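You operate a simulated robot arm through the tools that you are given. There is no shell and no other tool.

The job below is to be done with a simulated two-armed robot. You get a single attempt, and the scene is never put back.

## Task
Try the blue and yellow connectors in the grey monitor; leave only the sound one plugged in.
Fine: monitor on, rate dial at 60; the faulty one goes back on its rest.
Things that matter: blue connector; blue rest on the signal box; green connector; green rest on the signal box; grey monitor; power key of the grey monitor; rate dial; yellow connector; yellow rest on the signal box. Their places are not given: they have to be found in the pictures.

The check looks at the end state, three seconds after you hand in, the way a careful person would. Anything else that was tipped, shoved, dropped, spilled or broken makes it a failure.

## Robot
Two 7-joint arms with fingered hands on one trunk that stands fixed in place. Base frame: the origin is at the foot of the trunk, x ahead of it, y to its left, z up. Lengths are in m, angles in degrees, forces in N, time in s.
The left shoulder is at [0.07, 0.132, 1.117], the right one opposite. With the tool pointing down near the work surface each hand reaches from about 0.1 to 0.62 m from the base axis, measured 20 degrees to its own side. Payload 2.3 kg a hand.
The TCP of each hand is the grasp point between the finger pads, 0.025 m short of the fingertips. In the tool frame z runs along the fingers and y along their closing line. The gripper opens to 0.088 m. The gripper's body begins 0.029 m behind the TCP. The gripper is a hand of 3 fingers: y runs from the thumb to the fingers, the wrist lies at [-0.013, -0.097, -0.162] in the tool frame.
Orientation is that of the tool frame in the base frame, as a unit quaternion [x, y, z, w]. With the fingers straight down and the wrist toward the robot, the tool's x, y and z point along [0, 1, 0], [1, 0, 0] and [0, 0, -1] of the base frame.

## Interface
- The arms move only by the tool send_rows. It takes "left_deltas", "right_deltas" or both (then of equal length, played together; a hand with none holds still); each is a list that holds one entry, the list of rows, each a list of 6 numbers: the shift along the tool's x, y, z in m, then the turn, a rotation vector about the tool's x, y, z in degrees. In form: [[[dx, dy, dz, wx, wy, wz], ...]]. A call has 1 to 20 rows; each row is the pose to reach, as a shift and turn from the pose commanded when the call began, along the tool's axes at that moment. Each row takes 0.2 s and may step no farther than 0.05 m and 8.6 degrees from the row before; otherwise, the whole call is refused. Where a pose cannot be reached the arm comes as near as it can. A force on the tool above 40 N (or 10 N above the force at the start of the call, whichever is more), or a blocked arm, ends the call early, and 0.2 s more pass. In this call time passes only in rows, and 0.2 s behind the last. It gives the time, the measured TCP pose, the force on the tool (base axes), the opening and the grip force at its end, in the units of the frame above (readings bear some noise), with the torque about the TCP (base axes, N m) and any sound that the robot's microphone picked up.
- Cameras (640 x 400 px; columns grow to the right, rows downward): "scene" is now at [0.1168, 0.0406, 1.4154]; the picture's right is [0.50, -0.86, 0.00], its down [-0.68, -0.40, -0.62] and it looks along [0.54, 0.31, -0.78] (base axes); focal length 362 px, centre (320, 200). "left" rides on the left gripper at [-0.058, -0.085, -0.099] in its tool frame; the picture's right is [-0.67, -0.35, 0.66], its down [0.69, -0.63, 0.37] and it looks along [0.28, 0.69, 0.66] (tool axes); focal length 261 px, centre (320, 200). "right" rides on the right gripper at [0.058, -0.085, -0.099] in its tool frame; the picture's right is [-0.67, 0.35, -0.66], its down [-0.69, -0.63, 0.37] and it looks along [-0.29, 0.69, 0.66] (tool axes); focal length 261 px, centre (320, 200).
- capture(camera): a new picture of that camera. It takes no simulated time.
- lift_body(by): slides the trunk up (or, below 0, down) by that many m; the arms and the scene camera ride with it, the base frame stays. It gives what a move gives, with no picture.
- finger_targets(index, middle, thumb_bend, thumb_turn, hand): sets how far each is bent, from 0 (flat) to 100 (curled in); at 30 the hand is open as for a grip, at 70 the pads meet at the TCP. One left out holds its place. A second passes; each finger stops where it meets its share of the squeeze, and holds until it gets a number again. It is the only way to open and close the hand. It gives what a move gives, with no picture; readings hold the bend of each and the force on the fingers (four entries, about 0 where the hand has none), thumb and palm. thumb_turn goes from beside the hand (0) to across from the fingers (100), as for a grip.
- aim_head(pan, tilt): turns the head with the scene camera to pan (to the left, within 86 degrees either way) and tilt (down, from -29 to 69), counted from straight ahead of the robot. It gives what a move gives.
- locate(camera, pixels): for up to 12 pixels [column, row] of the newest picture of that camera ("zoom" is the newest enlarged one), the place [x, y, z] in the base frame of the surface seen there, good to about 0.003 m. It takes no simulated time.
- zoom(camera, box): a new picture of the part [left, top, right, bottom] of that camera's present view, enlarged. It takes no simulated time.
- hand_in(): hands the job in; it is judged then, once.

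Unless the task says otherwise, let go and move clear before handing in.

The tools are called after "Call:" as a command line: name --argument value ..., lists and objects as JSON in quotes. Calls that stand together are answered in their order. send_rows: Moves the arms, as the interface text tells. Its arguments: {"type":"object","properties":{"left_deltas":{"type":"array","items":{"type":"array","items":{"type":"array","items":{"type":"number"}}}},"right_deltas":{"type":"array","items":{"type":"array","items":{"type":"array","items":{"type":"number"}}}}},"required":[]} The other tools are called the same way: lift_body (by) slides the trunk up or down; finger_targets (index, middle, thumb_bend, thumb_turn, hand) moves the fingers one by one; aim_head (pan, tilt) turns the head that bears the scene camera; capture (camera) takes a picture; locate (camera, pixels) gives the place of the surface under pixels of a picture; zoom (camera, box) takes an enlarged picture of a part of a camera's view; hand_in () hands the job in.

At the start:

```text
t: 0.0
left_ee_pos: [0.2912, 0.3461, 1.1221]
left_tcp_rot: [0.707, 0.707, 0.0, 0.0]
left_wrist_force: [-0.9, 0.2, -0.1]
left_wrist_torque: [0.01, 0.0, 0.0]
left_finger_gap: 0.0875
left_finger_force: 0.0
left_shape: jaw
left_bend: [30.0, 30.0, 30.0, 98.0]
left_finger forces: [0.1, 0.0, 0.1, 0.0, 0.0, 0.0]
right_ee_pos: [0.3647, 0.0465, 1.1302]
right_tcp_rot: [0.707, 0.707, 0.001, -0.001]
right_wrist_force: [0.2, -0.2, -0.7]
right_wrist_torque: [0.05, 0.02, -0.01]
right_finger_gap: 0.0874
right_finger_force: 0.1
right_shape: jaw
right_bend: [30.0, 30.0, 30.0, 98.0]
right_finger forces: [0.0, 0.1, 0.0, 0.1, 0.0, 0.0]
trunk travel left (down, up): [-0.675, 0.165]
head pan, tilt: [30.3, 51.6]
```

scene: 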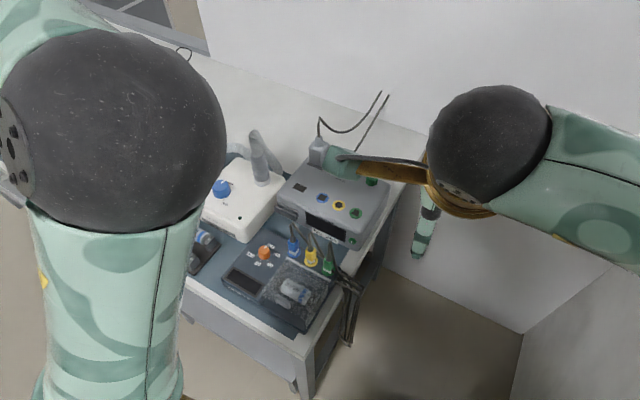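
right: 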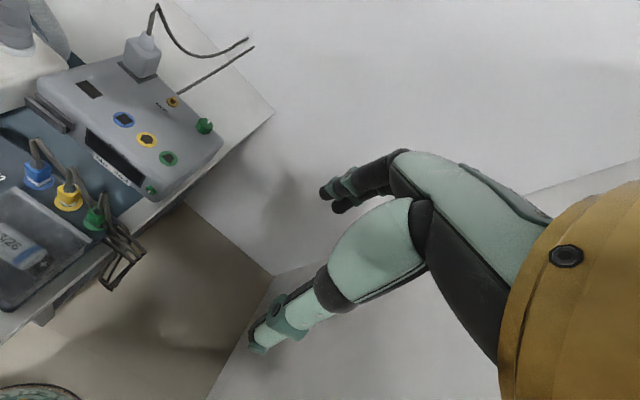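
left: 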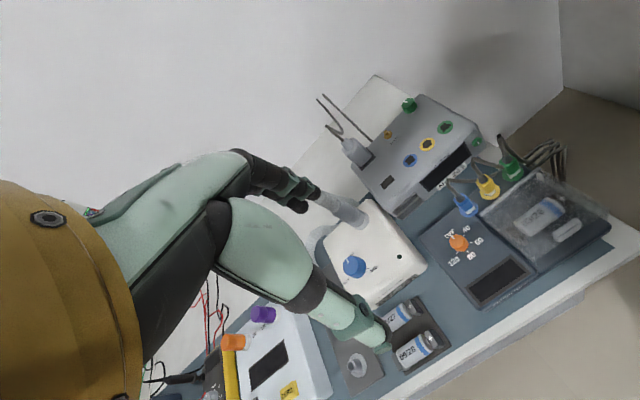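

The pictures show a grey monitor with blue, yellow and green sockets (scene about 340,205) and a dark signal box with three connectors and an orange dial (scene about 290,260). I'll zoom in to see the details.

Call:
zoom --camera "scene" --box '[180, 130, 400, 340]'

Call:
zoom --camera "left" --box '[320, 60, 640, 320]'

Call:
zoom --camera "right" --box '[0, 0, 280, 320]'

```text
1.90 times, centred on (290, 235) of scene
```

zoom: 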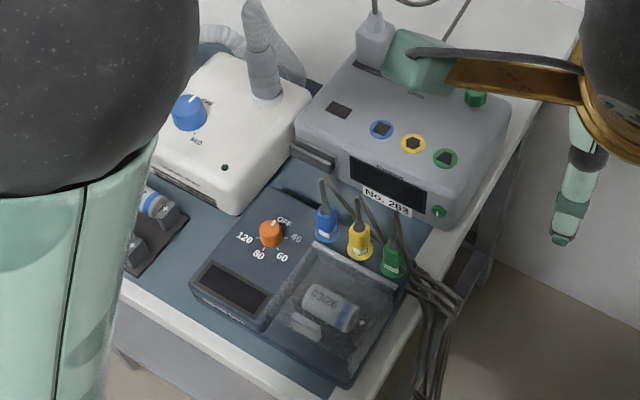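

```text
1.54 times, centred on (480, 190) of left
```

zoom: 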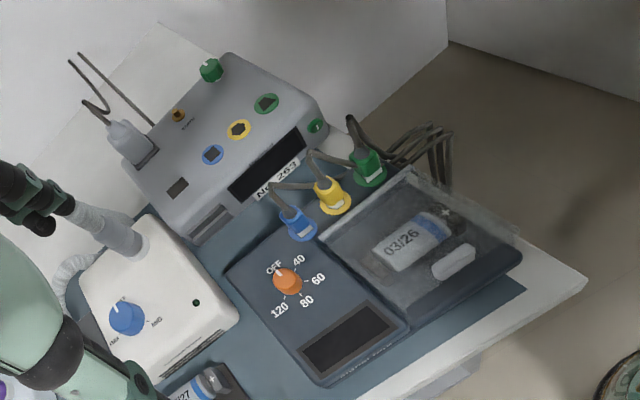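

```text
1.25 times, centred on (140, 160) of right
```

zoom: 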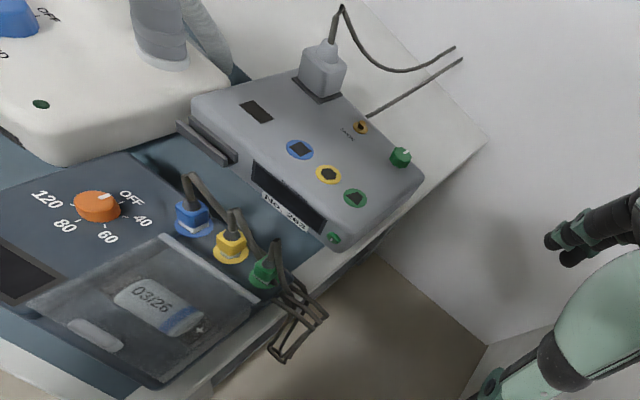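

Monitor sockets are blue (square), yellow (hexagon) and green (triangle); the rate dial (orange) is on the signal box and points to OFF. I'll locate the main items from the left camera.

Call:
zoom --camera "left" --box '[340, 80, 540, 220]'

Call:
zoom --camera "left" --box '[420, 130, 620, 300]'

Call:
locate --camera "left" --pixels '[[410, 160], [428, 144], [445, 127], [478, 140], [409, 104], [388, 134], [467, 207], [488, 187], [513, 168], [459, 242], [443, 170], [495, 283]]'

Call:
zoom --camera "right" --box '[60, 20, 240, 210]'

```text
2.86 times, centred on (440, 150) of left
```

zoom: 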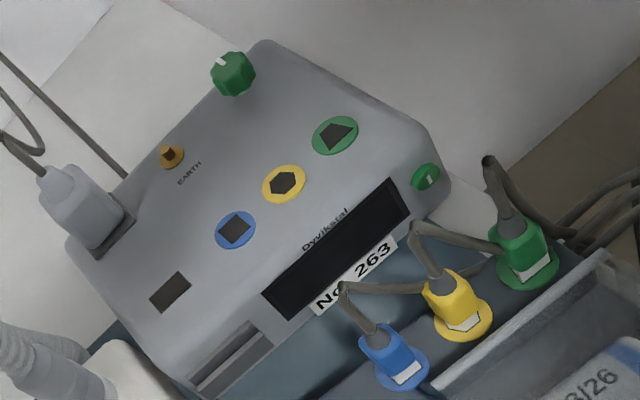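

```text
2.35 times, centred on (520, 215) of left
```

zoom: 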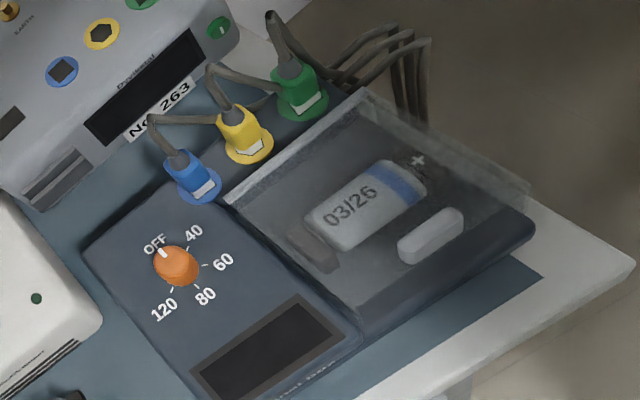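

```text
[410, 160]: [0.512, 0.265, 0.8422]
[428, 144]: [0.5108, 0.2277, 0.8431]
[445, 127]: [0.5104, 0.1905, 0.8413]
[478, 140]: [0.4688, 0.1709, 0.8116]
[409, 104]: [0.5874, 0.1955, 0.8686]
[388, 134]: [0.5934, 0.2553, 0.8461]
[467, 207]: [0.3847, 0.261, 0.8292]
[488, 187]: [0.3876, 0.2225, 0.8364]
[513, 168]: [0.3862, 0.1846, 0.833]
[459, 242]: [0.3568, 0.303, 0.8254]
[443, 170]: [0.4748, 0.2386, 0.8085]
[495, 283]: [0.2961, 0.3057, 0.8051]
```

```text
2.11 times, centred on (150, 115) of right
```

zoom: 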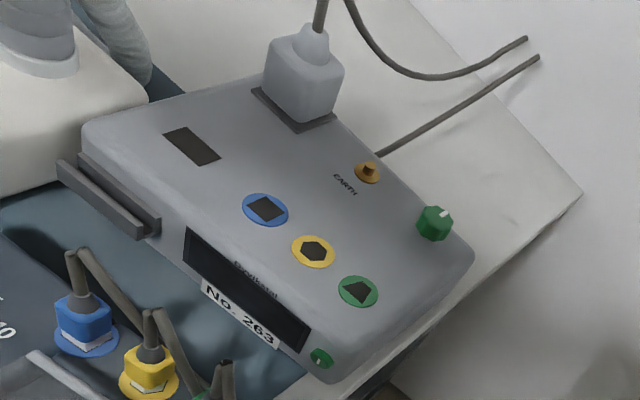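

The monitor and connector rests lie about x 0.51 and x 0.386, with y from 0.19 to 0.265. I'll move the right hand aside as a viewer (turned to look left) and bring the left hand nearer for close views.

Call:
send_rows --right_deltas '[[[-0.02, 0, 0, 0, 0, -8], [-0.04, 0, 0, 0, 0, -16], [-0.06, 0, 0, 0, 0, -24], [-0.08, 0, 0, 0, 0, -32]]]'

Call:
capture --camera "right"

Call:
capture --camera "scene"

Call:
locate --camera "left" --pixels '[[325, 193], [350, 148], [365, 215], [400, 258], [540, 175], [520, 185], [500, 200], [480, 222], [605, 215], [430, 178], [505, 140], [340, 135]]'

```text
t: 1.0
left_ee_pos: [0.2934, 0.3446, 1.1233]
left_tcp_rot: [0.708, 0.707, 0.001, -0.001]
left_wrist_force: [-0.3, -0.3, -0.6]
left_wrist_torque: [-0.02, 0.01, 0.0]
left_finger_gap: 0.0875
left_finger_force: 0.0
left_shape: jaw
left_bend: [30.0, 30.0, 30.0, 98.0]
left_finger forces: [0.0, 0.1, 0.0, 0.0, 0.0, 0.1]
right_ee_pos: [0.3667, -0.035, 1.132]
right_tcp_rot: [0.484, 0.875, 0.001, 0.0]
right_wrist_force: [1.2, 0.0, -0.7]
right_wrist_torque: [0.01, -0.02, 0.01]
right_finger_gap: 0.0876
right_finger_force: 0.0
right_shape: jaw
right_bend: [30.0, 30.0, 30.0, 98.0]
right_finger forces: [0.0, 0.0, 0.0, 0.0, 0.1, 0.1]
trunk travel left (down, up): [-0.675, 0.165]
head pan, tilt: [30.3, 51.6]
```

```text
taken
```

right: 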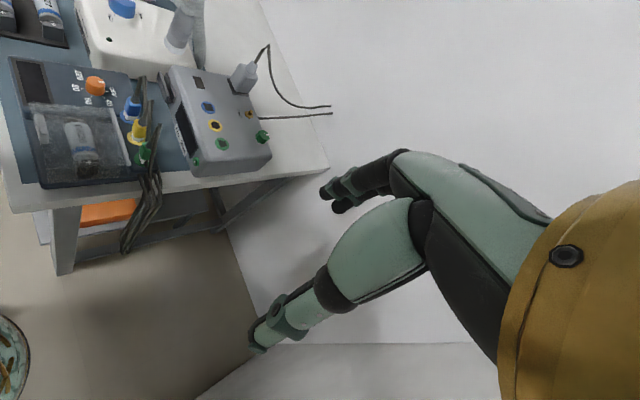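

```text
taken
```

scene: 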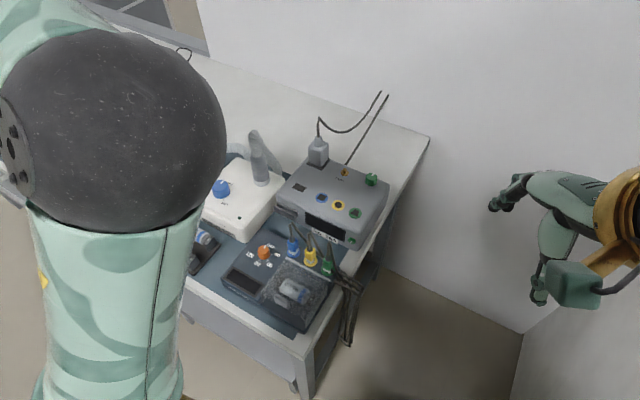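

```text
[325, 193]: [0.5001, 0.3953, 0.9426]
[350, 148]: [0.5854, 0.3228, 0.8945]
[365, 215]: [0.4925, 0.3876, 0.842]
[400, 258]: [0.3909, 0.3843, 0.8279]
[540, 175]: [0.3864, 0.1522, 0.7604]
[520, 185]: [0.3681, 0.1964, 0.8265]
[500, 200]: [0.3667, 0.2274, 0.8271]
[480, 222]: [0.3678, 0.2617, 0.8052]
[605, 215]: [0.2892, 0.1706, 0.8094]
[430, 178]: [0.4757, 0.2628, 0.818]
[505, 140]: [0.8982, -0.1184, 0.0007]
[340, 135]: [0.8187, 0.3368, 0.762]
```

The scene camera now sees monitor and signal box clear of the right arm. I'll bring the left hand to about (0.38, 0.18, 1.02) for a close look at the sockets.

Call:
send_rows --left_deltas '[[[-0.03, 0.015, 0.02, 0, 0, 0], [-0.06, 0.03, 0.04, 0, 0, 0], [-0.09, 0.045, 0.06, 0, 0, 0], [-0.12, 0.06, 0.08, 0, 0, 0], [-0.15, 0.075, 0.09, 0, 0, 0], [-0.165, 0.087, 0.1, 0, 0, 0]]]'

Call:
capture --camera "left"

Call:
capture --camera "scene"

```text
t: 2.4
left_ee_pos: [0.3788, 0.1823, 1.0212]
left_tcp_rot: [0.707, 0.707, 0.0, 0.0]
left_wrist_force: [0.2, 1.1, 0.0]
left_wrist_torque: [0.01, 0.02, 0.0]
left_finger_gap: 0.0877
left_finger_force: 0.1
left_shape: jaw
left_bend: [30.0, 30.0, 30.0, 98.0]
left_finger forces: [0.0, 0.0, 0.1, 0.0, 0.0, 0.0]
right_ee_pos: [0.3657, -0.034, 1.1321]
right_tcp_rot: [0.484, 0.875, 0.0, -0.001]
right_wrist_force: [0.0, -0.2, 0.3]
right_wrist_torque: [0.02, 0.04, -0.01]
right_finger_gap: 0.0874
right_finger_force: 0.0
right_shape: jaw
right_bend: [30.0, 30.0, 30.0, 98.0]
right_finger forces: [0.0, 0.1, 0.0, 0.0, 0.1, 0.0]
trunk travel left (down, up): [-0.675, 0.165]
head pan, tilt: [30.3, 51.6]
```

```text
taken
```

left: 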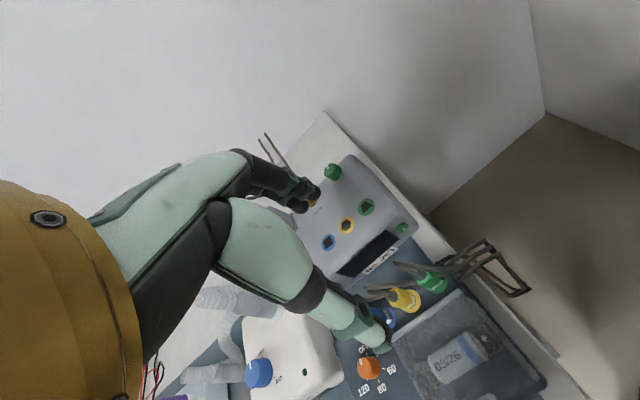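

```text
taken
```

scene: 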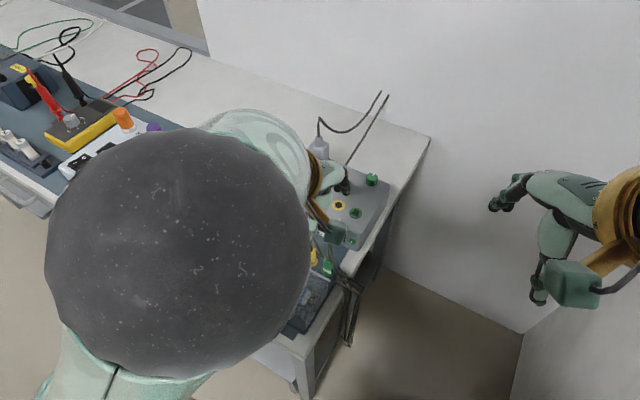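

From here the left camera sees the sockets (around 345,225) and connectors (around 405,300). I'll zoom on both.

Call:
zoom --camera "left" --box '[310, 150, 430, 280]'

Call:
zoom --camera "left" --box '[340, 240, 500, 400]'

Call:
zoom --camera "right" --box '[0, 40, 290, 220]'

```text
3.08 times, centred on (370, 215) of left
```

zoom: 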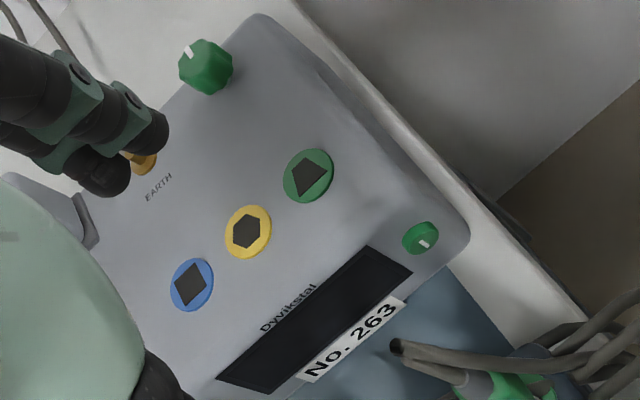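

```text
2.50 times, centred on (420, 320) of left
```

zoom: 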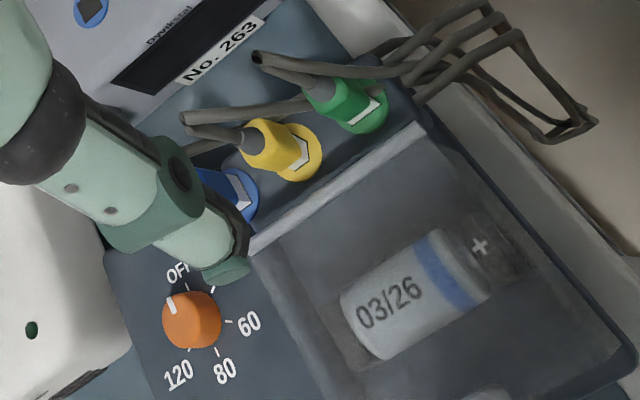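

```text
2.21 times, centred on (145, 130) of right
```

zoom: 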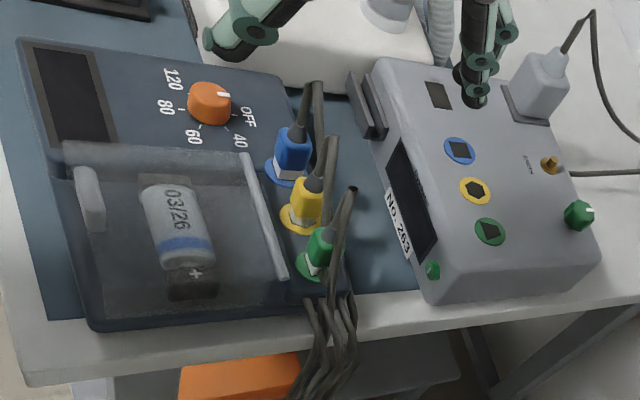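

The front key (white bar on a green disc) looks like the power key, and the key shapes look axis-aligned. I'll zoom tightly for measuring.

Call:
zoom --camera "right" --box '[110, 70, 190, 170]'

Call:
locate --camera "zoom" --pixels '[[200, 200], [320, 200], [260, 130], [150, 150], [280, 40]]'

Call:
zoom --camera "left" --box '[360, 260, 460, 340]'

```text
4.00 times, centred on (150, 120) of right
```

zoom: 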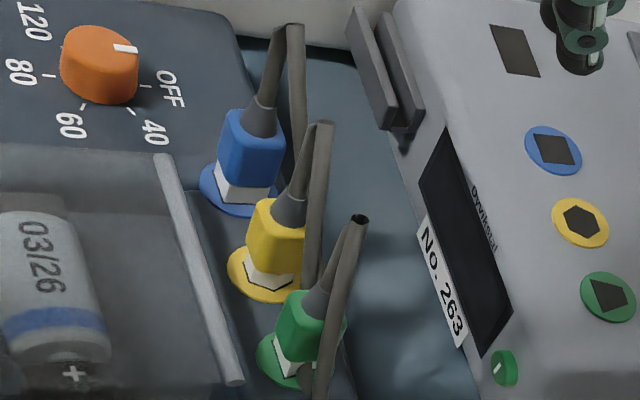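

```text
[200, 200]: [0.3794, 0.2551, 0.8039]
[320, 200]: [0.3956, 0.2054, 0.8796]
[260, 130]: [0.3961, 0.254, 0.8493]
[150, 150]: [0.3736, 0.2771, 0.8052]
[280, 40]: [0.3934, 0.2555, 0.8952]
```

```text
5.00 times, centred on (410, 300) of left
```

zoom: 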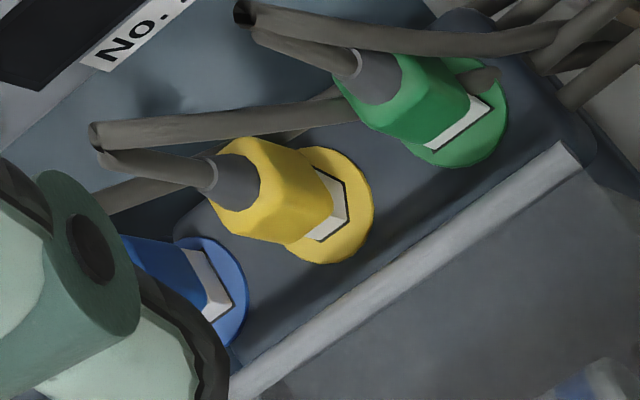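

The connectors stand on round rests with a cable rising to about z 0.895. I'll zoom tight onto the monitor sockets and the key from the left camera.

Call:
zoom --camera "left" --box '[310, 194, 390, 254]'

Call:
zoom --camera "left" --box '[380, 210, 430, 240]'

Call:
locate --camera "zoom" --pixels '[[320, 200], [250, 200], [400, 200], [200, 300], [100, 200], [320, 100]]'

```text
6.67 times, centred on (350, 224) of left
```

zoom: 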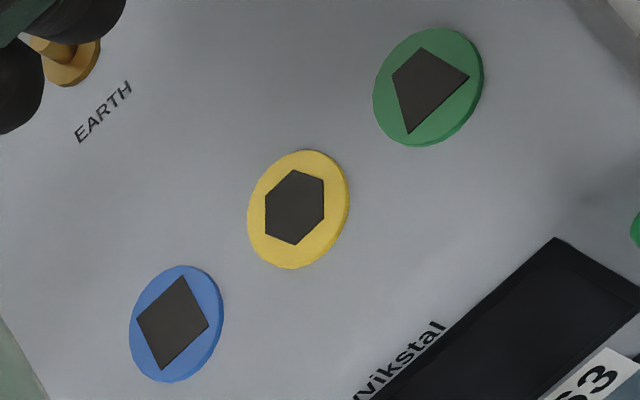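

```text
12.80 times, centred on (405, 225) of left
```

zoom: 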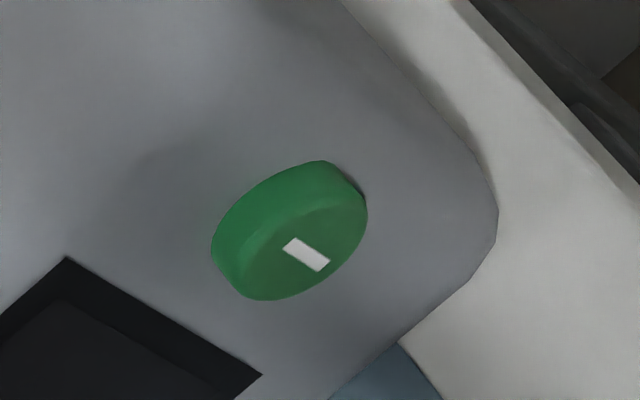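

```text
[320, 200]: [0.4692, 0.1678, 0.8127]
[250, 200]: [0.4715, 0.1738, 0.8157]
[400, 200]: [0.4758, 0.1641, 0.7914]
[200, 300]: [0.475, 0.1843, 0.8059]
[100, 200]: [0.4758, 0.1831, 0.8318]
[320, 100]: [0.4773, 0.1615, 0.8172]
```

The power key is a round button at about (0.468, 0.170, 0.812), and the sockets are axis-aligned. I'll measure dial, lid bar, rests and cables through the right camera zoom.

Call:
zoom --camera "right" --box '[60, 60, 160, 150]'

Call:
locate --camera "zoom" --pixels '[[230, 95], [200, 130], [345, 165], [360, 175], [400, 290], [300, 190], [430, 130], [420, 200], [420, 222], [455, 225], [480, 270], [460, 310]]'

```text
4.44 times, centred on (110, 105) of right
```

zoom: 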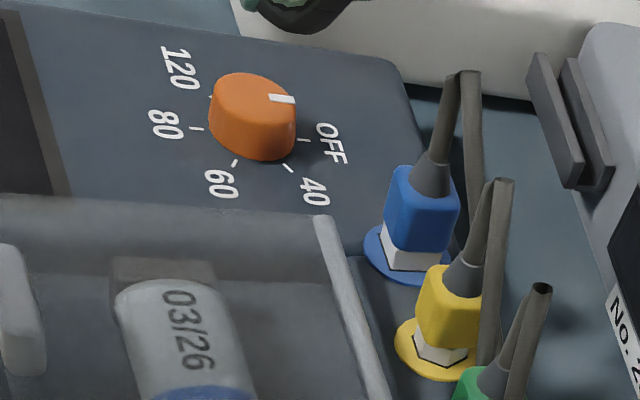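

```text
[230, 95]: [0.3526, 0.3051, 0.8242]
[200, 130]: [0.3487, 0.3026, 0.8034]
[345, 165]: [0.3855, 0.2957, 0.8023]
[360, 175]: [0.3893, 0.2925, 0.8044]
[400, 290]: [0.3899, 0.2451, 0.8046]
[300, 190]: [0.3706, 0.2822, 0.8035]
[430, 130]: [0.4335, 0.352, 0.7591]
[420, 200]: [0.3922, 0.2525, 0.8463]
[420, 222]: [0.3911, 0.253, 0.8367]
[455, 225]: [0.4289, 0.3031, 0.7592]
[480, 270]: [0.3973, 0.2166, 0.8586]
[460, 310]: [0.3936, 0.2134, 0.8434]
```

The dial sits at about (0.358, 0.303), top z 0.825, with steps of 60° per label (OFF→60 is 120° clockwise seen from above). I'll bring the left hand above it, yawed +30°, with fingers partly closed.

Call:
locate --camera "zoom" --pixels '[[322, 218], [325, 230], [375, 390], [200, 205], [100, 200], [255, 97], [262, 155], [285, 290], [535, 60], [470, 75], [500, 182], [570, 170]]'

Call:
send_rows --left_deltas '[[[0.025, -0.004, 0.01, 0, 0, -6], [0.05, -0.008, 0.02, 0, 0, -12], [0.075, -0.012, 0.04, 0, 0, -18], [0.1, -0.016, 0.06, 0, 0, -24], [0.122, -0.02, 0.08, 0, 0, -30], [0.122, -0.02, 0.1, 0, 0, -30]]]'

Call:
finger_targets --hand "left" --index 48 --middle 48 --thumb_bend 48

Call:
capture --camera "left"

Call:
zoom --camera "right" --box '[0, 0, 290, 220]'

```text
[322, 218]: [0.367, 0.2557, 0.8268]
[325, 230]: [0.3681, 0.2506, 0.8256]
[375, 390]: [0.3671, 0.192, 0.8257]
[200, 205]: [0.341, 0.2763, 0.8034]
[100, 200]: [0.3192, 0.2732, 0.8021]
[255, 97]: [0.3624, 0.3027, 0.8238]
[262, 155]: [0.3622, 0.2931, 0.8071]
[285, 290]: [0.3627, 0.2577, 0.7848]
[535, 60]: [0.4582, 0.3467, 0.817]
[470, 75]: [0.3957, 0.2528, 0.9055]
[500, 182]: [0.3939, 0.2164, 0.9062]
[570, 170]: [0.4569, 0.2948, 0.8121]
```

```text
t: 3.8
left_ee_pos: [0.3566, 0.3037, 0.9201]
left_tcp_rot: [0.5, 0.866, 0.001, 0.0]
left_wrist_force: [0.5, 0.1, -0.6]
left_wrist_torque: [0.02, -0.02, 0.02]
left_finger_gap: 0.0877
left_finger_force: 0.1
left_shape: jaw
left_bend: [30.0, 30.0, 30.0, 98.0]
left_finger forces: [0.1, 0.0, 0.0, 0.0, 0.0, 0.0]
right_ee_pos: [0.3675, -0.0333, 1.1312]
right_tcp_rot: [0.485, 0.875, 0.0, -0.001]
right_wrist_force: [0.3, 0.5, 0.6]
right_wrist_torque: [-0.02, 0.01, 0.01]
right_finger_gap: 0.0876
right_finger_force: 0.1
right_shape: jaw
right_bend: [30.0, 30.0, 30.0, 98.0]
right_finger forces: [0.1, 0.1, 0.0, 0.0, 0.0, 0.1]
trunk travel left (down, up): [-0.675, 0.165]
head pan, tilt: [30.3, 51.6]
```

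```text
t: 4.8
left_ee_pos: [0.3578, 0.3034, 0.9203]
left_tcp_rot: [0.5, 0.866, 0.0, -0.001]
left_wrist_force: [-0.4, -1.0, -0.4]
left_wrist_torque: [0.0, 0.0, 0.02]
left_finger_gap: 0.0468
left_finger_force: 0.0
left_shape: fingers
left_bend: [48.0, 48.0, 48.0, 98.0]
left_finger forces: [0.1, 0.0, 0.0, 0.0, 0.0, 0.1]
right_ee_pos: [0.3656, -0.0342, 1.1303]
right_tcp_rot: [0.485, 0.875, 0.0, -0.001]
right_wrist_force: [0.9, -0.1, 0.1]
right_wrist_torque: [0.0, -0.02, -0.03]
right_finger_gap: 0.0876
right_finger_force: 0.0
right_shape: jaw
right_bend: [30.0, 30.0, 30.0, 98.0]
right_finger forces: [0.0, 0.1, 0.0, 0.1, 0.1, 0.0]
trunk travel left (down, up): [-0.675, 0.165]
head pan, tilt: [30.3, 51.6]
```

```text
taken
```

left: 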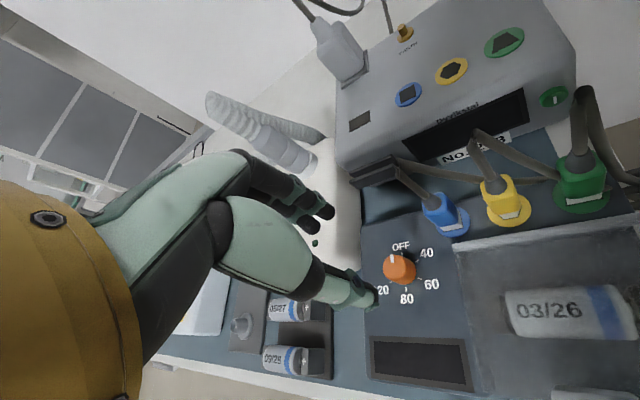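

```text
1.82 times, centred on (145, 110) of right
```

zoom: 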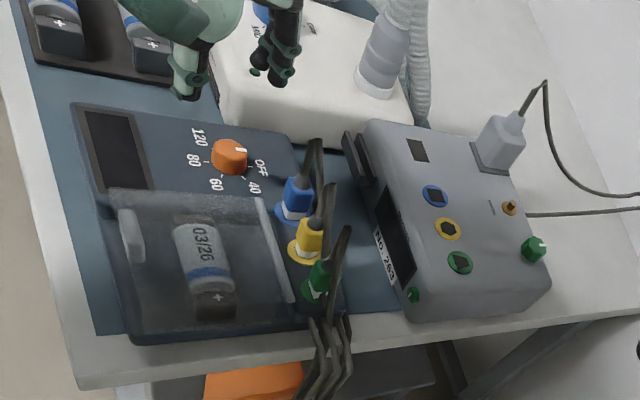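

Gap is 0.047 at bend 48, and from here the left camera has a fine view of rests (440-580, 180-215) and sockets (405-505, 40-95). I'll zoom for precise geometry before going down on the dial.

Call:
zoom --camera "left" --box '[370, 20, 530, 120]'

Call:
zoom --camera "left" --box '[390, 120, 630, 270]'

Call:
zoom --camera "left" --box '[280, 180, 440, 310]'

```text
4.00 times, centred on (450, 70) of left
```

zoom: 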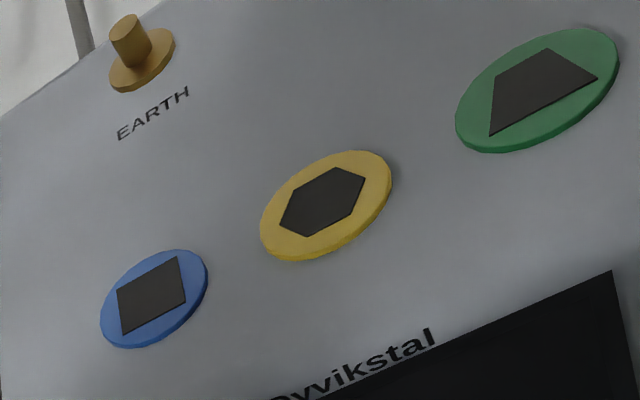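

```text
2.67 times, centred on (510, 195) of left
```

zoom: 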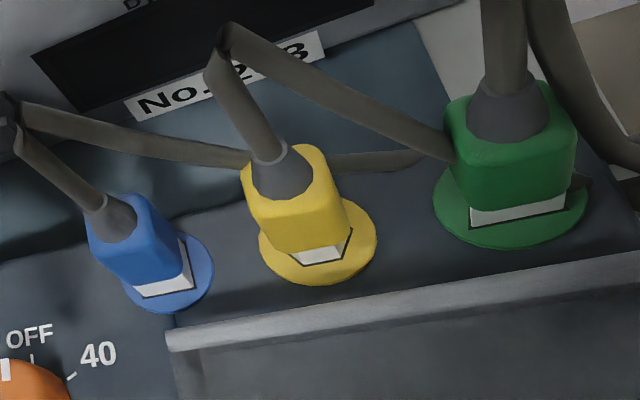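

```text
3.08 times, centred on (360, 245) of left
```

zoom: 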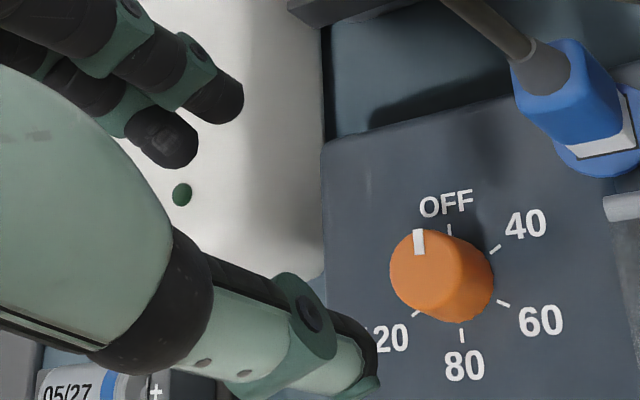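

The dial centre is at (0.3625, 0.3025), top z 0.824. I'll lower the left hand around it and close gently.

Call:
send_rows --left_deltas '[[[-0.0031, 0.0034, 0.03, 0, 0, 0], [-0.0031, 0.0034, 0.055, 0, 0, 0], [-0.0031, 0.0034, 0.07, 0, 0, 0], [-0.0031, 0.0034, 0.08, 0, 0, 0], [-0.0031, 0.0034, 0.085, 0, 0, 0]]]'

Call:
zoom --camera "right" --box '[50, 50, 150, 130]'

Call:
capture --camera "left"

```text
t: 6.0
left_ee_pos: [0.3647, 0.3022, 0.8363]
left_tcp_rot: [0.5, 0.866, 0.0, 0.0]
left_wrist_force: [0.3, 0.0, -0.2]
left_wrist_torque: [-0.02, -0.03, -0.03]
left_finger_gap: 0.0467
left_finger_force: 0.1
left_shape: fingers
left_bend: [48.0, 48.0, 48.0, 98.0]
left_finger forces: [0.0, 0.0, 0.0, 0.0, 0.1, 0.1]
right_ee_pos: [0.366, -0.0336, 1.1314]
right_tcp_rot: [0.485, 0.874, 0.001, 0.0]
right_wrist_force: [0.1, 0.1, -0.3]
right_wrist_torque: [0.01, 0.0, -0.01]
right_finger_gap: 0.0878
right_finger_force: 0.0
right_shape: jaw
right_bend: [30.0, 30.0, 30.0, 98.0]
right_finger forces: [0.0, 0.1, 0.0, 0.1, 0.0, 0.1]
trunk travel left (down, up): [-0.675, 0.165]
head pan, tilt: [30.3, 51.6]
```

```text
5.00 times, centred on (100, 90) of right
```

zoom: 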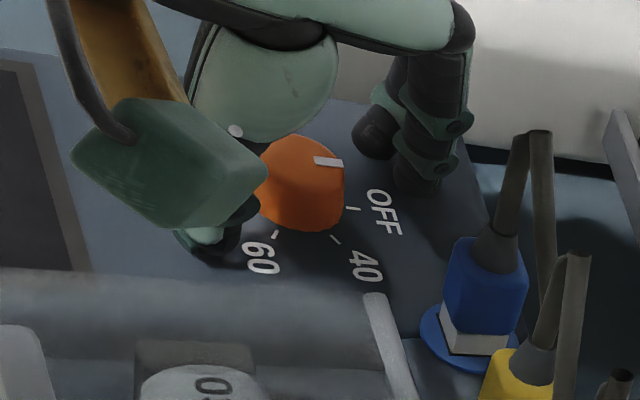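

```text
taken
```

left: 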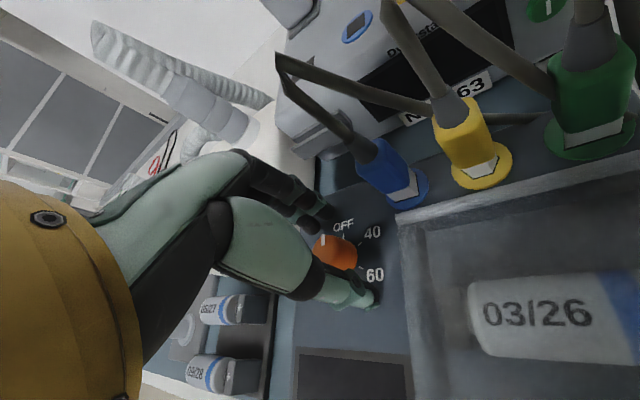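

The knob lies between thumb and fingers. I'll close on it.

Call:
finger_targets --hand "left" --index 66 --middle 66 --thumb_bend 66

Call:
zoom --camera "left" --box '[270, 180, 430, 310]'

```text
t: 7.0
left_ee_pos: [0.3651, 0.3021, 0.8365]
left_tcp_rot: [0.5, 0.866, -0.001, 0.0]
left_wrist_force: [0.0, -0.1, -0.7]
left_wrist_torque: [-0.01, -0.02, -0.02]
left_finger_gap: 0.0117
left_finger_force: 2.3
left_shape: fingers
left_bend: [64.0, 64.0, 63.0, 97.0]
left_finger forces: [0.9, 1.6, 0.1, 0.0, 1.8, 0.0]
right_ee_pos: [0.3661, -0.0338, 1.13]
right_tcp_rot: [0.485, 0.874, 0.001, -0.001]
right_wrist_force: [0.8, -0.8, 0.6]
right_wrist_torque: [-0.05, 0.02, -0.03]
right_finger_gap: 0.0877
right_finger_force: 0.1
right_shape: jaw
right_bend: [30.0, 30.0, 30.0, 98.0]
right_finger forces: [0.1, 0.0, 0.0, 0.0, 0.0, 0.1]
trunk travel left (down, up): [-0.675, 0.165]
head pan, tilt: [30.3, 51.6]
```

```text
3.08 times, centred on (350, 245) of left
```

zoom: 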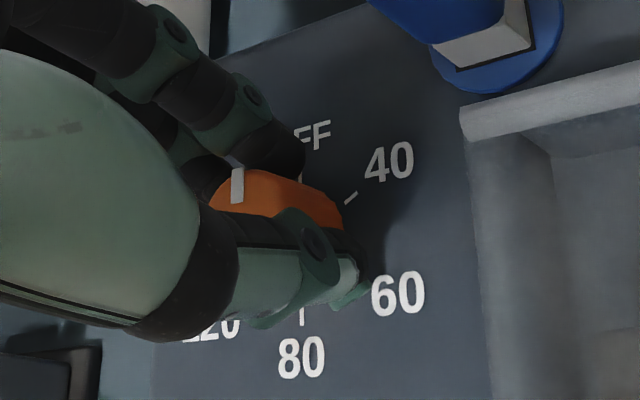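

Fingers touch the knob with about 2 N; I'll squeeze a little more, then turn 60° clockwise.

Call:
finger_targets --hand "left" --index 74 --middle 74 --thumb_bend 74

Call:
send_rows --left_deltas '[[[0, 0, 0, 0, 0, 6], [0, 0, 0, 0, 0, 12], [0, 0, 0, 0, 0, 18], [0, 0, 0, 0, 0, 24], [0, 0, 0, 0, 0, 30], [0, 0, 0, 0, 0, 36], [0, 0, 0, 0, 0, 42], [0, 0, 0, 0, 0, 48], [0, 0, 0, 0, 0, 54], [0, 0, 0, 0, 0, 60]]]'

Call:
zoom --camera "left" --box '[230, 160, 430, 310]'

Call:
zoom --camera "right" --box '[50, 50, 150, 130]'

```text
t: 8.0
left_ee_pos: [0.3659, 0.3029, 0.8339]
left_tcp_rot: [0.499, 0.866, -0.001, 0.0]
left_wrist_force: [3.8, 2.0, -5.3]
left_wrist_torque: [-0.02, -0.02, -0.04]
left_finger_gap: 0.0077
left_finger_force: 10.8
left_shape: fingers
left_bend: [72.0, 64.0, 65.0, 97.0]
left_finger forces: [6.4, 7.5, 0.0, 0.0, 7.9, 0.0]
right_ee_pos: [0.3683, -0.0328, 1.1308]
right_tcp_rot: [0.485, 0.874, 0.0, -0.002]
right_wrist_force: [-0.4, -0.5, -0.3]
right_wrist_torque: [-0.01, 0.01, 0.0]
right_finger_gap: 0.0877
right_finger_force: 0.1
right_shape: jaw
right_bend: [30.0, 30.0, 30.0, 98.0]
right_finger forces: [0.0, 0.0, 0.0, 0.1, 0.0, 0.1]
trunk travel left (down, up): [-0.675, 0.165]
head pan, tilt: [30.3, 51.6]
```

```text
t: 10.2
left_ee_pos: [0.3655, 0.302, 0.8358]
left_tcp_rot: [0.867, 0.499, -0.001, 0.0]
left_wrist_force: [0.9, -4.1, -9.8]
left_wrist_torque: [-0.08, -0.02, -0.01]
left_finger_gap: 0.0079
left_finger_force: 9.9
left_shape: fingers
left_bend: [72.0, 72.0, 66.0, 94.0]
left_finger forces: [6.1, 5.8, 0.1, 0.0, 9.1, 0.0]
right_ee_pos: [0.3668, -0.0345, 1.1302]
right_tcp_rot: [0.484, 0.875, 0.0, -0.001]
right_wrist_force: [-0.5, -0.1, -0.8]
right_wrist_torque: [-0.04, 0.02, -0.01]
right_finger_gap: 0.0875
right_finger_force: 0.0
right_shape: jaw
right_bend: [30.0, 30.0, 30.0, 98.0]
right_finger forces: [0.0, 0.0, 0.1, 0.0, 0.0, 0.1]
trunk travel left (down, up): [-0.675, 0.165]
head pan, tilt: [30.3, 51.6]
```

```text
2.67 times, centred on (330, 235) of left
```

zoom: 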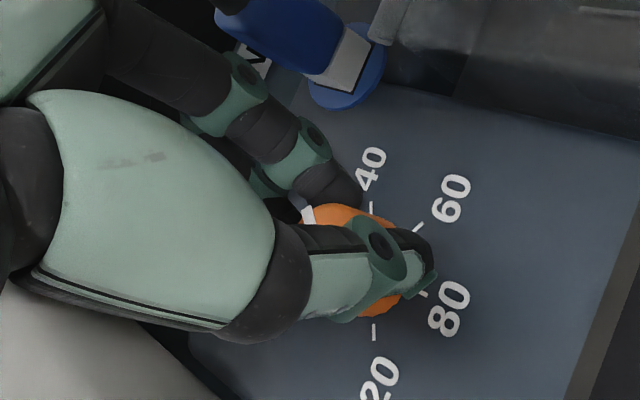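

```text
5.00 times, centred on (100, 90) of right
```

zoom: 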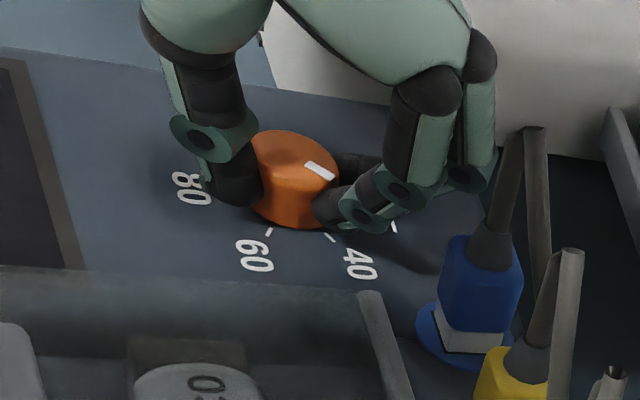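

The pointer moved toward 40. I'll open and look at where it stays.

Call:
finger_targets --hand "left" --index 50 --middle 50 --thumb_bend 50 --thumb_turn 98

Call:
zoom --camera "right" --box '[50, 50, 150, 130]'

Call:
zoom --camera "left" --box '[230, 160, 430, 310]'

```text
t: 11.2
left_ee_pos: [0.3646, 0.3025, 0.8373]
left_tcp_rot: [0.866, 0.5, 0.0, 0.0]
left_wrist_force: [-0.1, -0.5, 0.9]
left_wrist_torque: [-0.01, 0.0, 0.0]
left_finger_gap: 0.041
left_finger_force: 0.0
left_shape: fingers
left_bend: [50.0, 50.0, 50.0, 98.0]
left_finger forces: [0.0, 0.1, 0.1, 0.1, 0.1, 0.0]
right_ee_pos: [0.3653, -0.034, 1.1314]
right_tcp_rot: [0.485, 0.875, 0.0, -0.001]
right_wrist_force: [-0.3, 0.5, 1.3]
right_wrist_torque: [0.02, -0.02, 0.02]
right_finger_gap: 0.0878
right_finger_force: 0.1
right_shape: jaw
right_bend: [30.0, 30.0, 30.0, 98.0]
right_finger forces: [0.1, 0.0, 0.0, 0.0, 0.1, 0.0]
trunk travel left (down, up): [-0.675, 0.165]
head pan, tilt: [30.3, 51.6]
```

```text
5.00 times, centred on (100, 90) of right
```

zoom: 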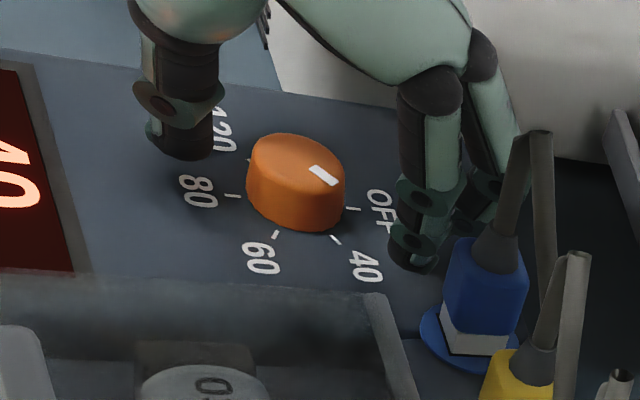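

```text
2.67 times, centred on (330, 235) of left
```

zoom: 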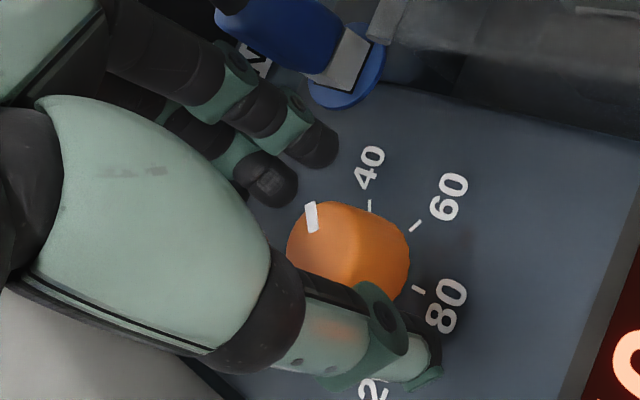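

The signal box display lit up showing "40", so the dial works. I'll swing the open hand back, grip again and turn on to 60.

Call:
send_rows --left_deltas '[[[0, 0, 0, 0, 0, -8], [0, 0, 0, 0, 0, -16], [0, 0, 0, 0, 0, -24], [0, 0, 0, 0, 0, -32], [0, 0, 0, 0, 0, -40], [0, 0, 0, 0, 0, -48], [0, 0, 0, 0, 0, -54], [0, 0, 0, 0, 0, -60]]]'

Call:
finger_targets --hand "left" --index 68 --middle 68 --thumb_bend 68

Call:
send_rows --left_deltas '[[[0, 0, 0, 0, 0, 6], [0, 0, 0, 0, 0, 12], [0, 0, 0, 0, 0, 18], [0, 0, 0, 0, 0, 24], [0, 0, 0, 0, 0, 30], [0, 0, 0, 0, 0, 36], [0, 0, 0, 0, 0, 42], [0, 0, 0, 0, 0, 48]]]'

Call:
zoom --camera "right" --box '[50, 50, 150, 130]'

Call:
zoom --camera "left" --box '[230, 160, 430, 310]'

```text
t: 13.0
left_ee_pos: [0.3646, 0.3023, 0.8379]
left_tcp_rot: [0.5, 0.866, 0.0, 0.001]
left_wrist_force: [-0.3, -0.1, -0.5]
left_wrist_torque: [0.01, -0.03, 0.02]
left_finger_gap: 0.0412
left_finger_force: 0.0
left_shape: fingers
left_bend: [50.0, 50.0, 50.0, 98.0]
left_finger forces: [0.0, 0.0, 0.0, 0.1, 0.0, 0.0]
right_ee_pos: [0.3661, -0.034, 1.131]
right_tcp_rot: [0.484, 0.875, 0.001, -0.001]
right_wrist_force: [0.3, -0.4, -0.3]
right_wrist_torque: [0.01, -0.02, 0.04]
right_finger_gap: 0.0876
right_finger_force: 0.0
right_shape: jaw
right_bend: [30.0, 30.0, 30.0, 98.0]
right_finger forces: [0.0, 0.1, 0.0, 0.0, 0.0, 0.1]
trunk travel left (down, up): [-0.675, 0.165]
head pan, tilt: [30.3, 51.6]
```

```text
t: 14.0
left_ee_pos: [0.3647, 0.3039, 0.8377]
left_tcp_rot: [0.5, 0.866, 0.0, 0.001]
left_wrist_force: [-0.5, 1.2, -0.2]
left_wrist_torque: [0.0, 0.01, -0.02]
left_finger_gap: 0.012
left_finger_force: 4.0
left_shape: fingers
left_bend: [65.0, 65.0, 63.0, 99.0]
left_finger forces: [1.6, 2.3, 0.0, 0.0, 4.0, 0.0]
right_ee_pos: [0.3657, -0.0339, 1.1313]
right_tcp_rot: [0.485, 0.874, 0.001, 0.0]
right_wrist_force: [0.4, -0.2, 0.1]
right_wrist_torque: [0.0, 0.01, 0.02]
right_finger_gap: 0.0874
right_finger_force: 0.1
right_shape: jaw
right_bend: [30.0, 30.0, 30.0, 98.0]
right_finger forces: [0.0, 0.0, 0.1, 0.0, 0.0, 0.1]
trunk travel left (down, up): [-0.675, 0.165]
head pan, tilt: [30.3, 51.6]
```

```text
t: 15.8
left_ee_pos: [0.3629, 0.3028, 0.8372]
left_tcp_rot: [0.81, 0.587, 0.0, 0.001]
left_wrist_force: [-2.8, -2.4, 0.8]
left_wrist_torque: [-0.04, 0.05, 0.06]
left_finger_gap: 0.0116
left_finger_force: 4.2
left_shape: fingers
left_bend: [65.0, 66.0, 63.0, 98.0]
left_finger forces: [1.8, 1.9, 0.0, 0.1, 5.1, 0.1]
right_ee_pos: [0.3646, -0.0338, 1.132]
right_tcp_rot: [0.485, 0.875, 0.002, 0.0]
right_wrist_force: [-1.1, -0.7, -0.3]
right_wrist_torque: [-0.01, 0.01, -0.01]
right_finger_gap: 0.0876
right_finger_force: 0.1
right_shape: jaw
right_bend: [30.0, 30.0, 30.0, 98.0]
right_finger forces: [0.0, 0.0, 0.0, 0.1, 0.1, 0.0]
trunk travel left (down, up): [-0.675, 0.165]
head pan, tilt: [30.3, 51.6]
```

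```text
5.00 times, centred on (100, 90) of right
```

zoom: 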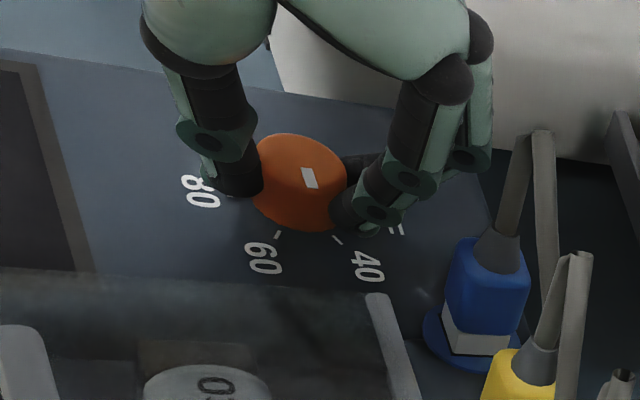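

```text
2.67 times, centred on (330, 235) of left
```

zoom: 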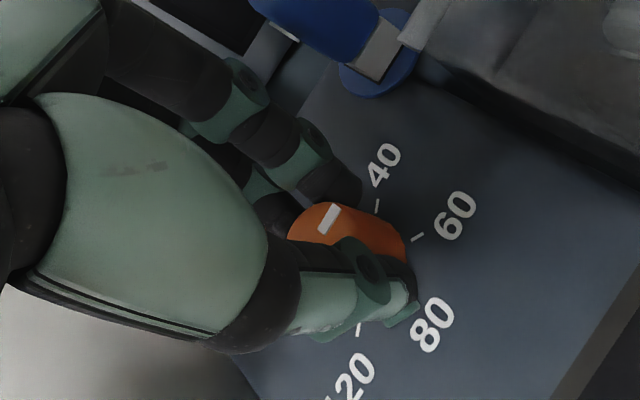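

The pointer is now between 40 and 60 (display dark between steps). I'll turn about 24° more.

Call:
send_rows --left_deltas '[[[0, 0, 0, 0, 0, 6], [0, 0, 0, 0, 0, 12], [0, 0, 0, 0, 0, 18], [0, 0, 0, 0, 0, 24]]]'

Call:
zoom --camera "right" --box '[50, 50, 150, 130]'

```text
t: 16.8
left_ee_pos: [0.3638, 0.3019, 0.8374]
left_tcp_rot: [0.914, 0.406, 0.0, 0.0]
left_wrist_force: [-2.8, -2.3, -0.3]
left_wrist_torque: [-0.02, 0.06, 0.0]
left_finger_gap: 0.0117
left_finger_force: 4.7
left_shape: fingers
left_bend: [65.0, 66.0, 63.0, 98.0]
left_finger forces: [2.0, 1.3, 0.1, 0.1, 6.1, 0.1]
right_ee_pos: [0.3646, -0.0345, 1.1306]
right_tcp_rot: [0.484, 0.875, 0.001, 0.0]
right_wrist_force: [-1.0, -0.3, -0.8]
right_wrist_torque: [0.02, -0.01, -0.02]
right_finger_gap: 0.0876
right_finger_force: 0.1
right_shape: jaw
right_bend: [30.0, 30.0, 30.0, 98.0]
right_finger forces: [0.0, 0.0, 0.0, 0.0, 0.1, 0.0]
trunk travel left (down, up): [-0.675, 0.165]
head pan, tilt: [30.3, 51.6]
```

```text
5.00 times, centred on (100, 90) of right
```

zoom: 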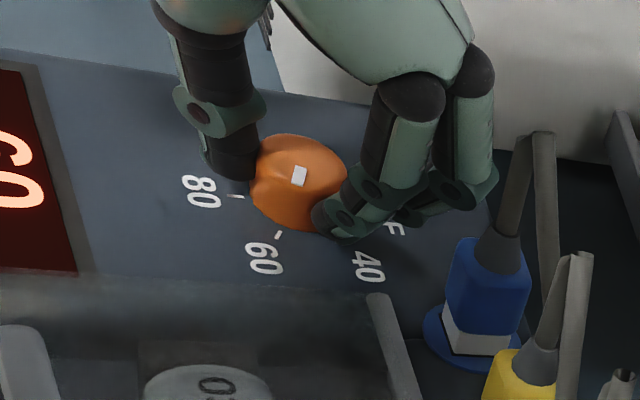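

The display shows "60". I'll release and look at the pointer.

Call:
finger_targets --hand "left" --index 50 --middle 50 --thumb_bend 50

Call:
send_rows --left_deltas '[[[0, 0, -0.03, 0, 0, 0], [0, 0, -0.07, 0, 0, 0], [0, 0, -0.11, 0, 0, 0]]]'

Call:
zoom --camera "right" --box '[20, 50, 120, 130]'

Call:
capture --camera "left"

```text
t: 17.8
left_ee_pos: [0.3642, 0.3024, 0.8379]
left_tcp_rot: [0.914, 0.406, 0.0, 0.0]
left_wrist_force: [0.3, 0.9, -0.5]
left_wrist_torque: [0.02, 0.02, 0.02]
left_finger_gap: 0.0412
left_finger_force: 0.0
left_shape: fingers
left_bend: [50.0, 50.0, 50.0, 98.0]
left_finger forces: [0.0, 0.1, 0.0, 0.0, 0.0, 0.1]
right_ee_pos: [0.3664, -0.0339, 1.132]
right_tcp_rot: [0.485, 0.874, 0.0, 0.0]
right_wrist_force: [0.4, 0.9, -0.2]
right_wrist_torque: [-0.01, -0.05, 0.0]
right_finger_gap: 0.0878
right_finger_force: 0.0
right_shape: jaw
right_bend: [30.0, 30.0, 30.0, 98.0]
right_finger forces: [0.0, 0.1, 0.1, 0.0, 0.1, 0.0]
trunk travel left (down, up): [-0.675, 0.165]
head pan, tilt: [30.3, 51.6]
```

```text
t: 18.6
left_ee_pos: [0.3639, 0.2998, 0.9478]
left_tcp_rot: [0.914, 0.406, 0.001, 0.0]
left_wrist_force: [0.2, 1.3, 0.5]
left_wrist_torque: [0.01, -0.01, 0.03]
left_finger_gap: 0.0409
left_finger_force: 0.0
left_shape: fingers
left_bend: [50.0, 50.0, 50.0, 98.0]
left_finger forces: [0.1, 0.1, 0.0, 0.1, 0.1, 0.0]
right_ee_pos: [0.3654, -0.0346, 1.1315]
right_tcp_rot: [0.485, 0.874, 0.001, -0.001]
right_wrist_force: [0.9, 0.6, 0.9]
right_wrist_torque: [0.01, -0.02, -0.02]
right_finger_gap: 0.0875
right_finger_force: 0.1
right_shape: jaw
right_bend: [30.0, 30.0, 30.0, 98.0]
right_finger forces: [0.0, 0.0, 0.1, 0.0, 0.0, 0.0]
trunk travel left (down, up): [-0.675, 0.165]
head pan, tilt: [30.3, 51.6]
```

```text
5.00 times, centred on (70, 90) of right
```

zoom: 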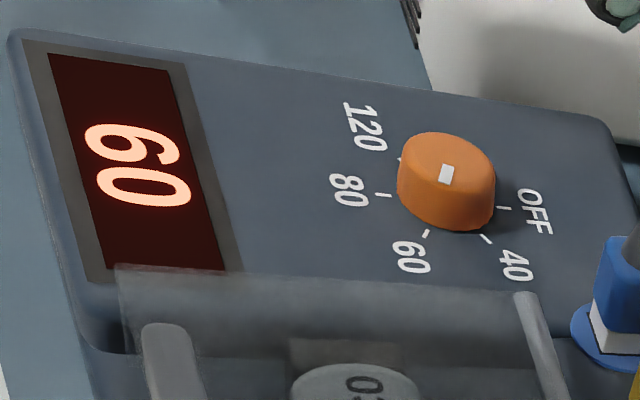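

```text
taken
```

left: 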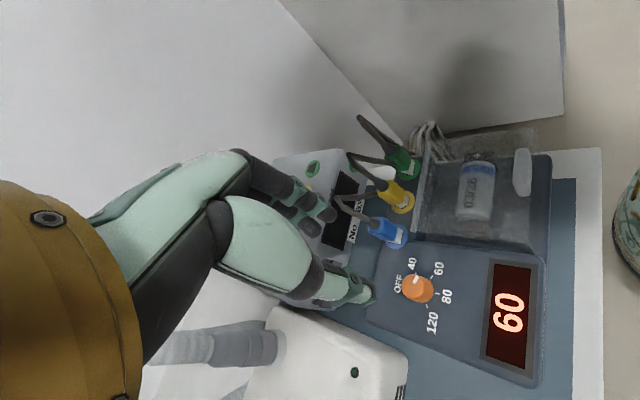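

The signal box shows 60 steadily. I'll zoom in on the dial to check the pointer direction.

Call:
zoom --camera "left" --box '[380, 250, 470, 340]'

```text
4.44 times, centred on (425, 295) of left
```

zoom: 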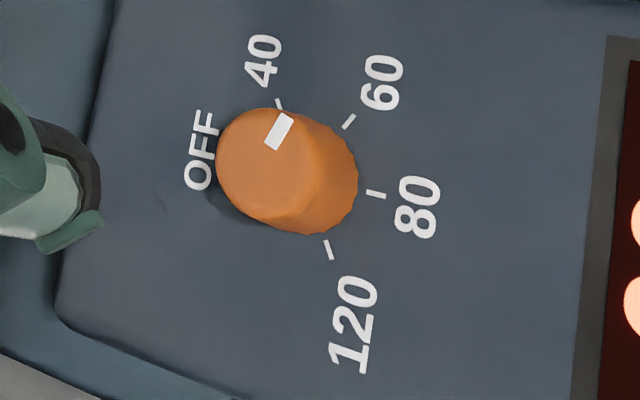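

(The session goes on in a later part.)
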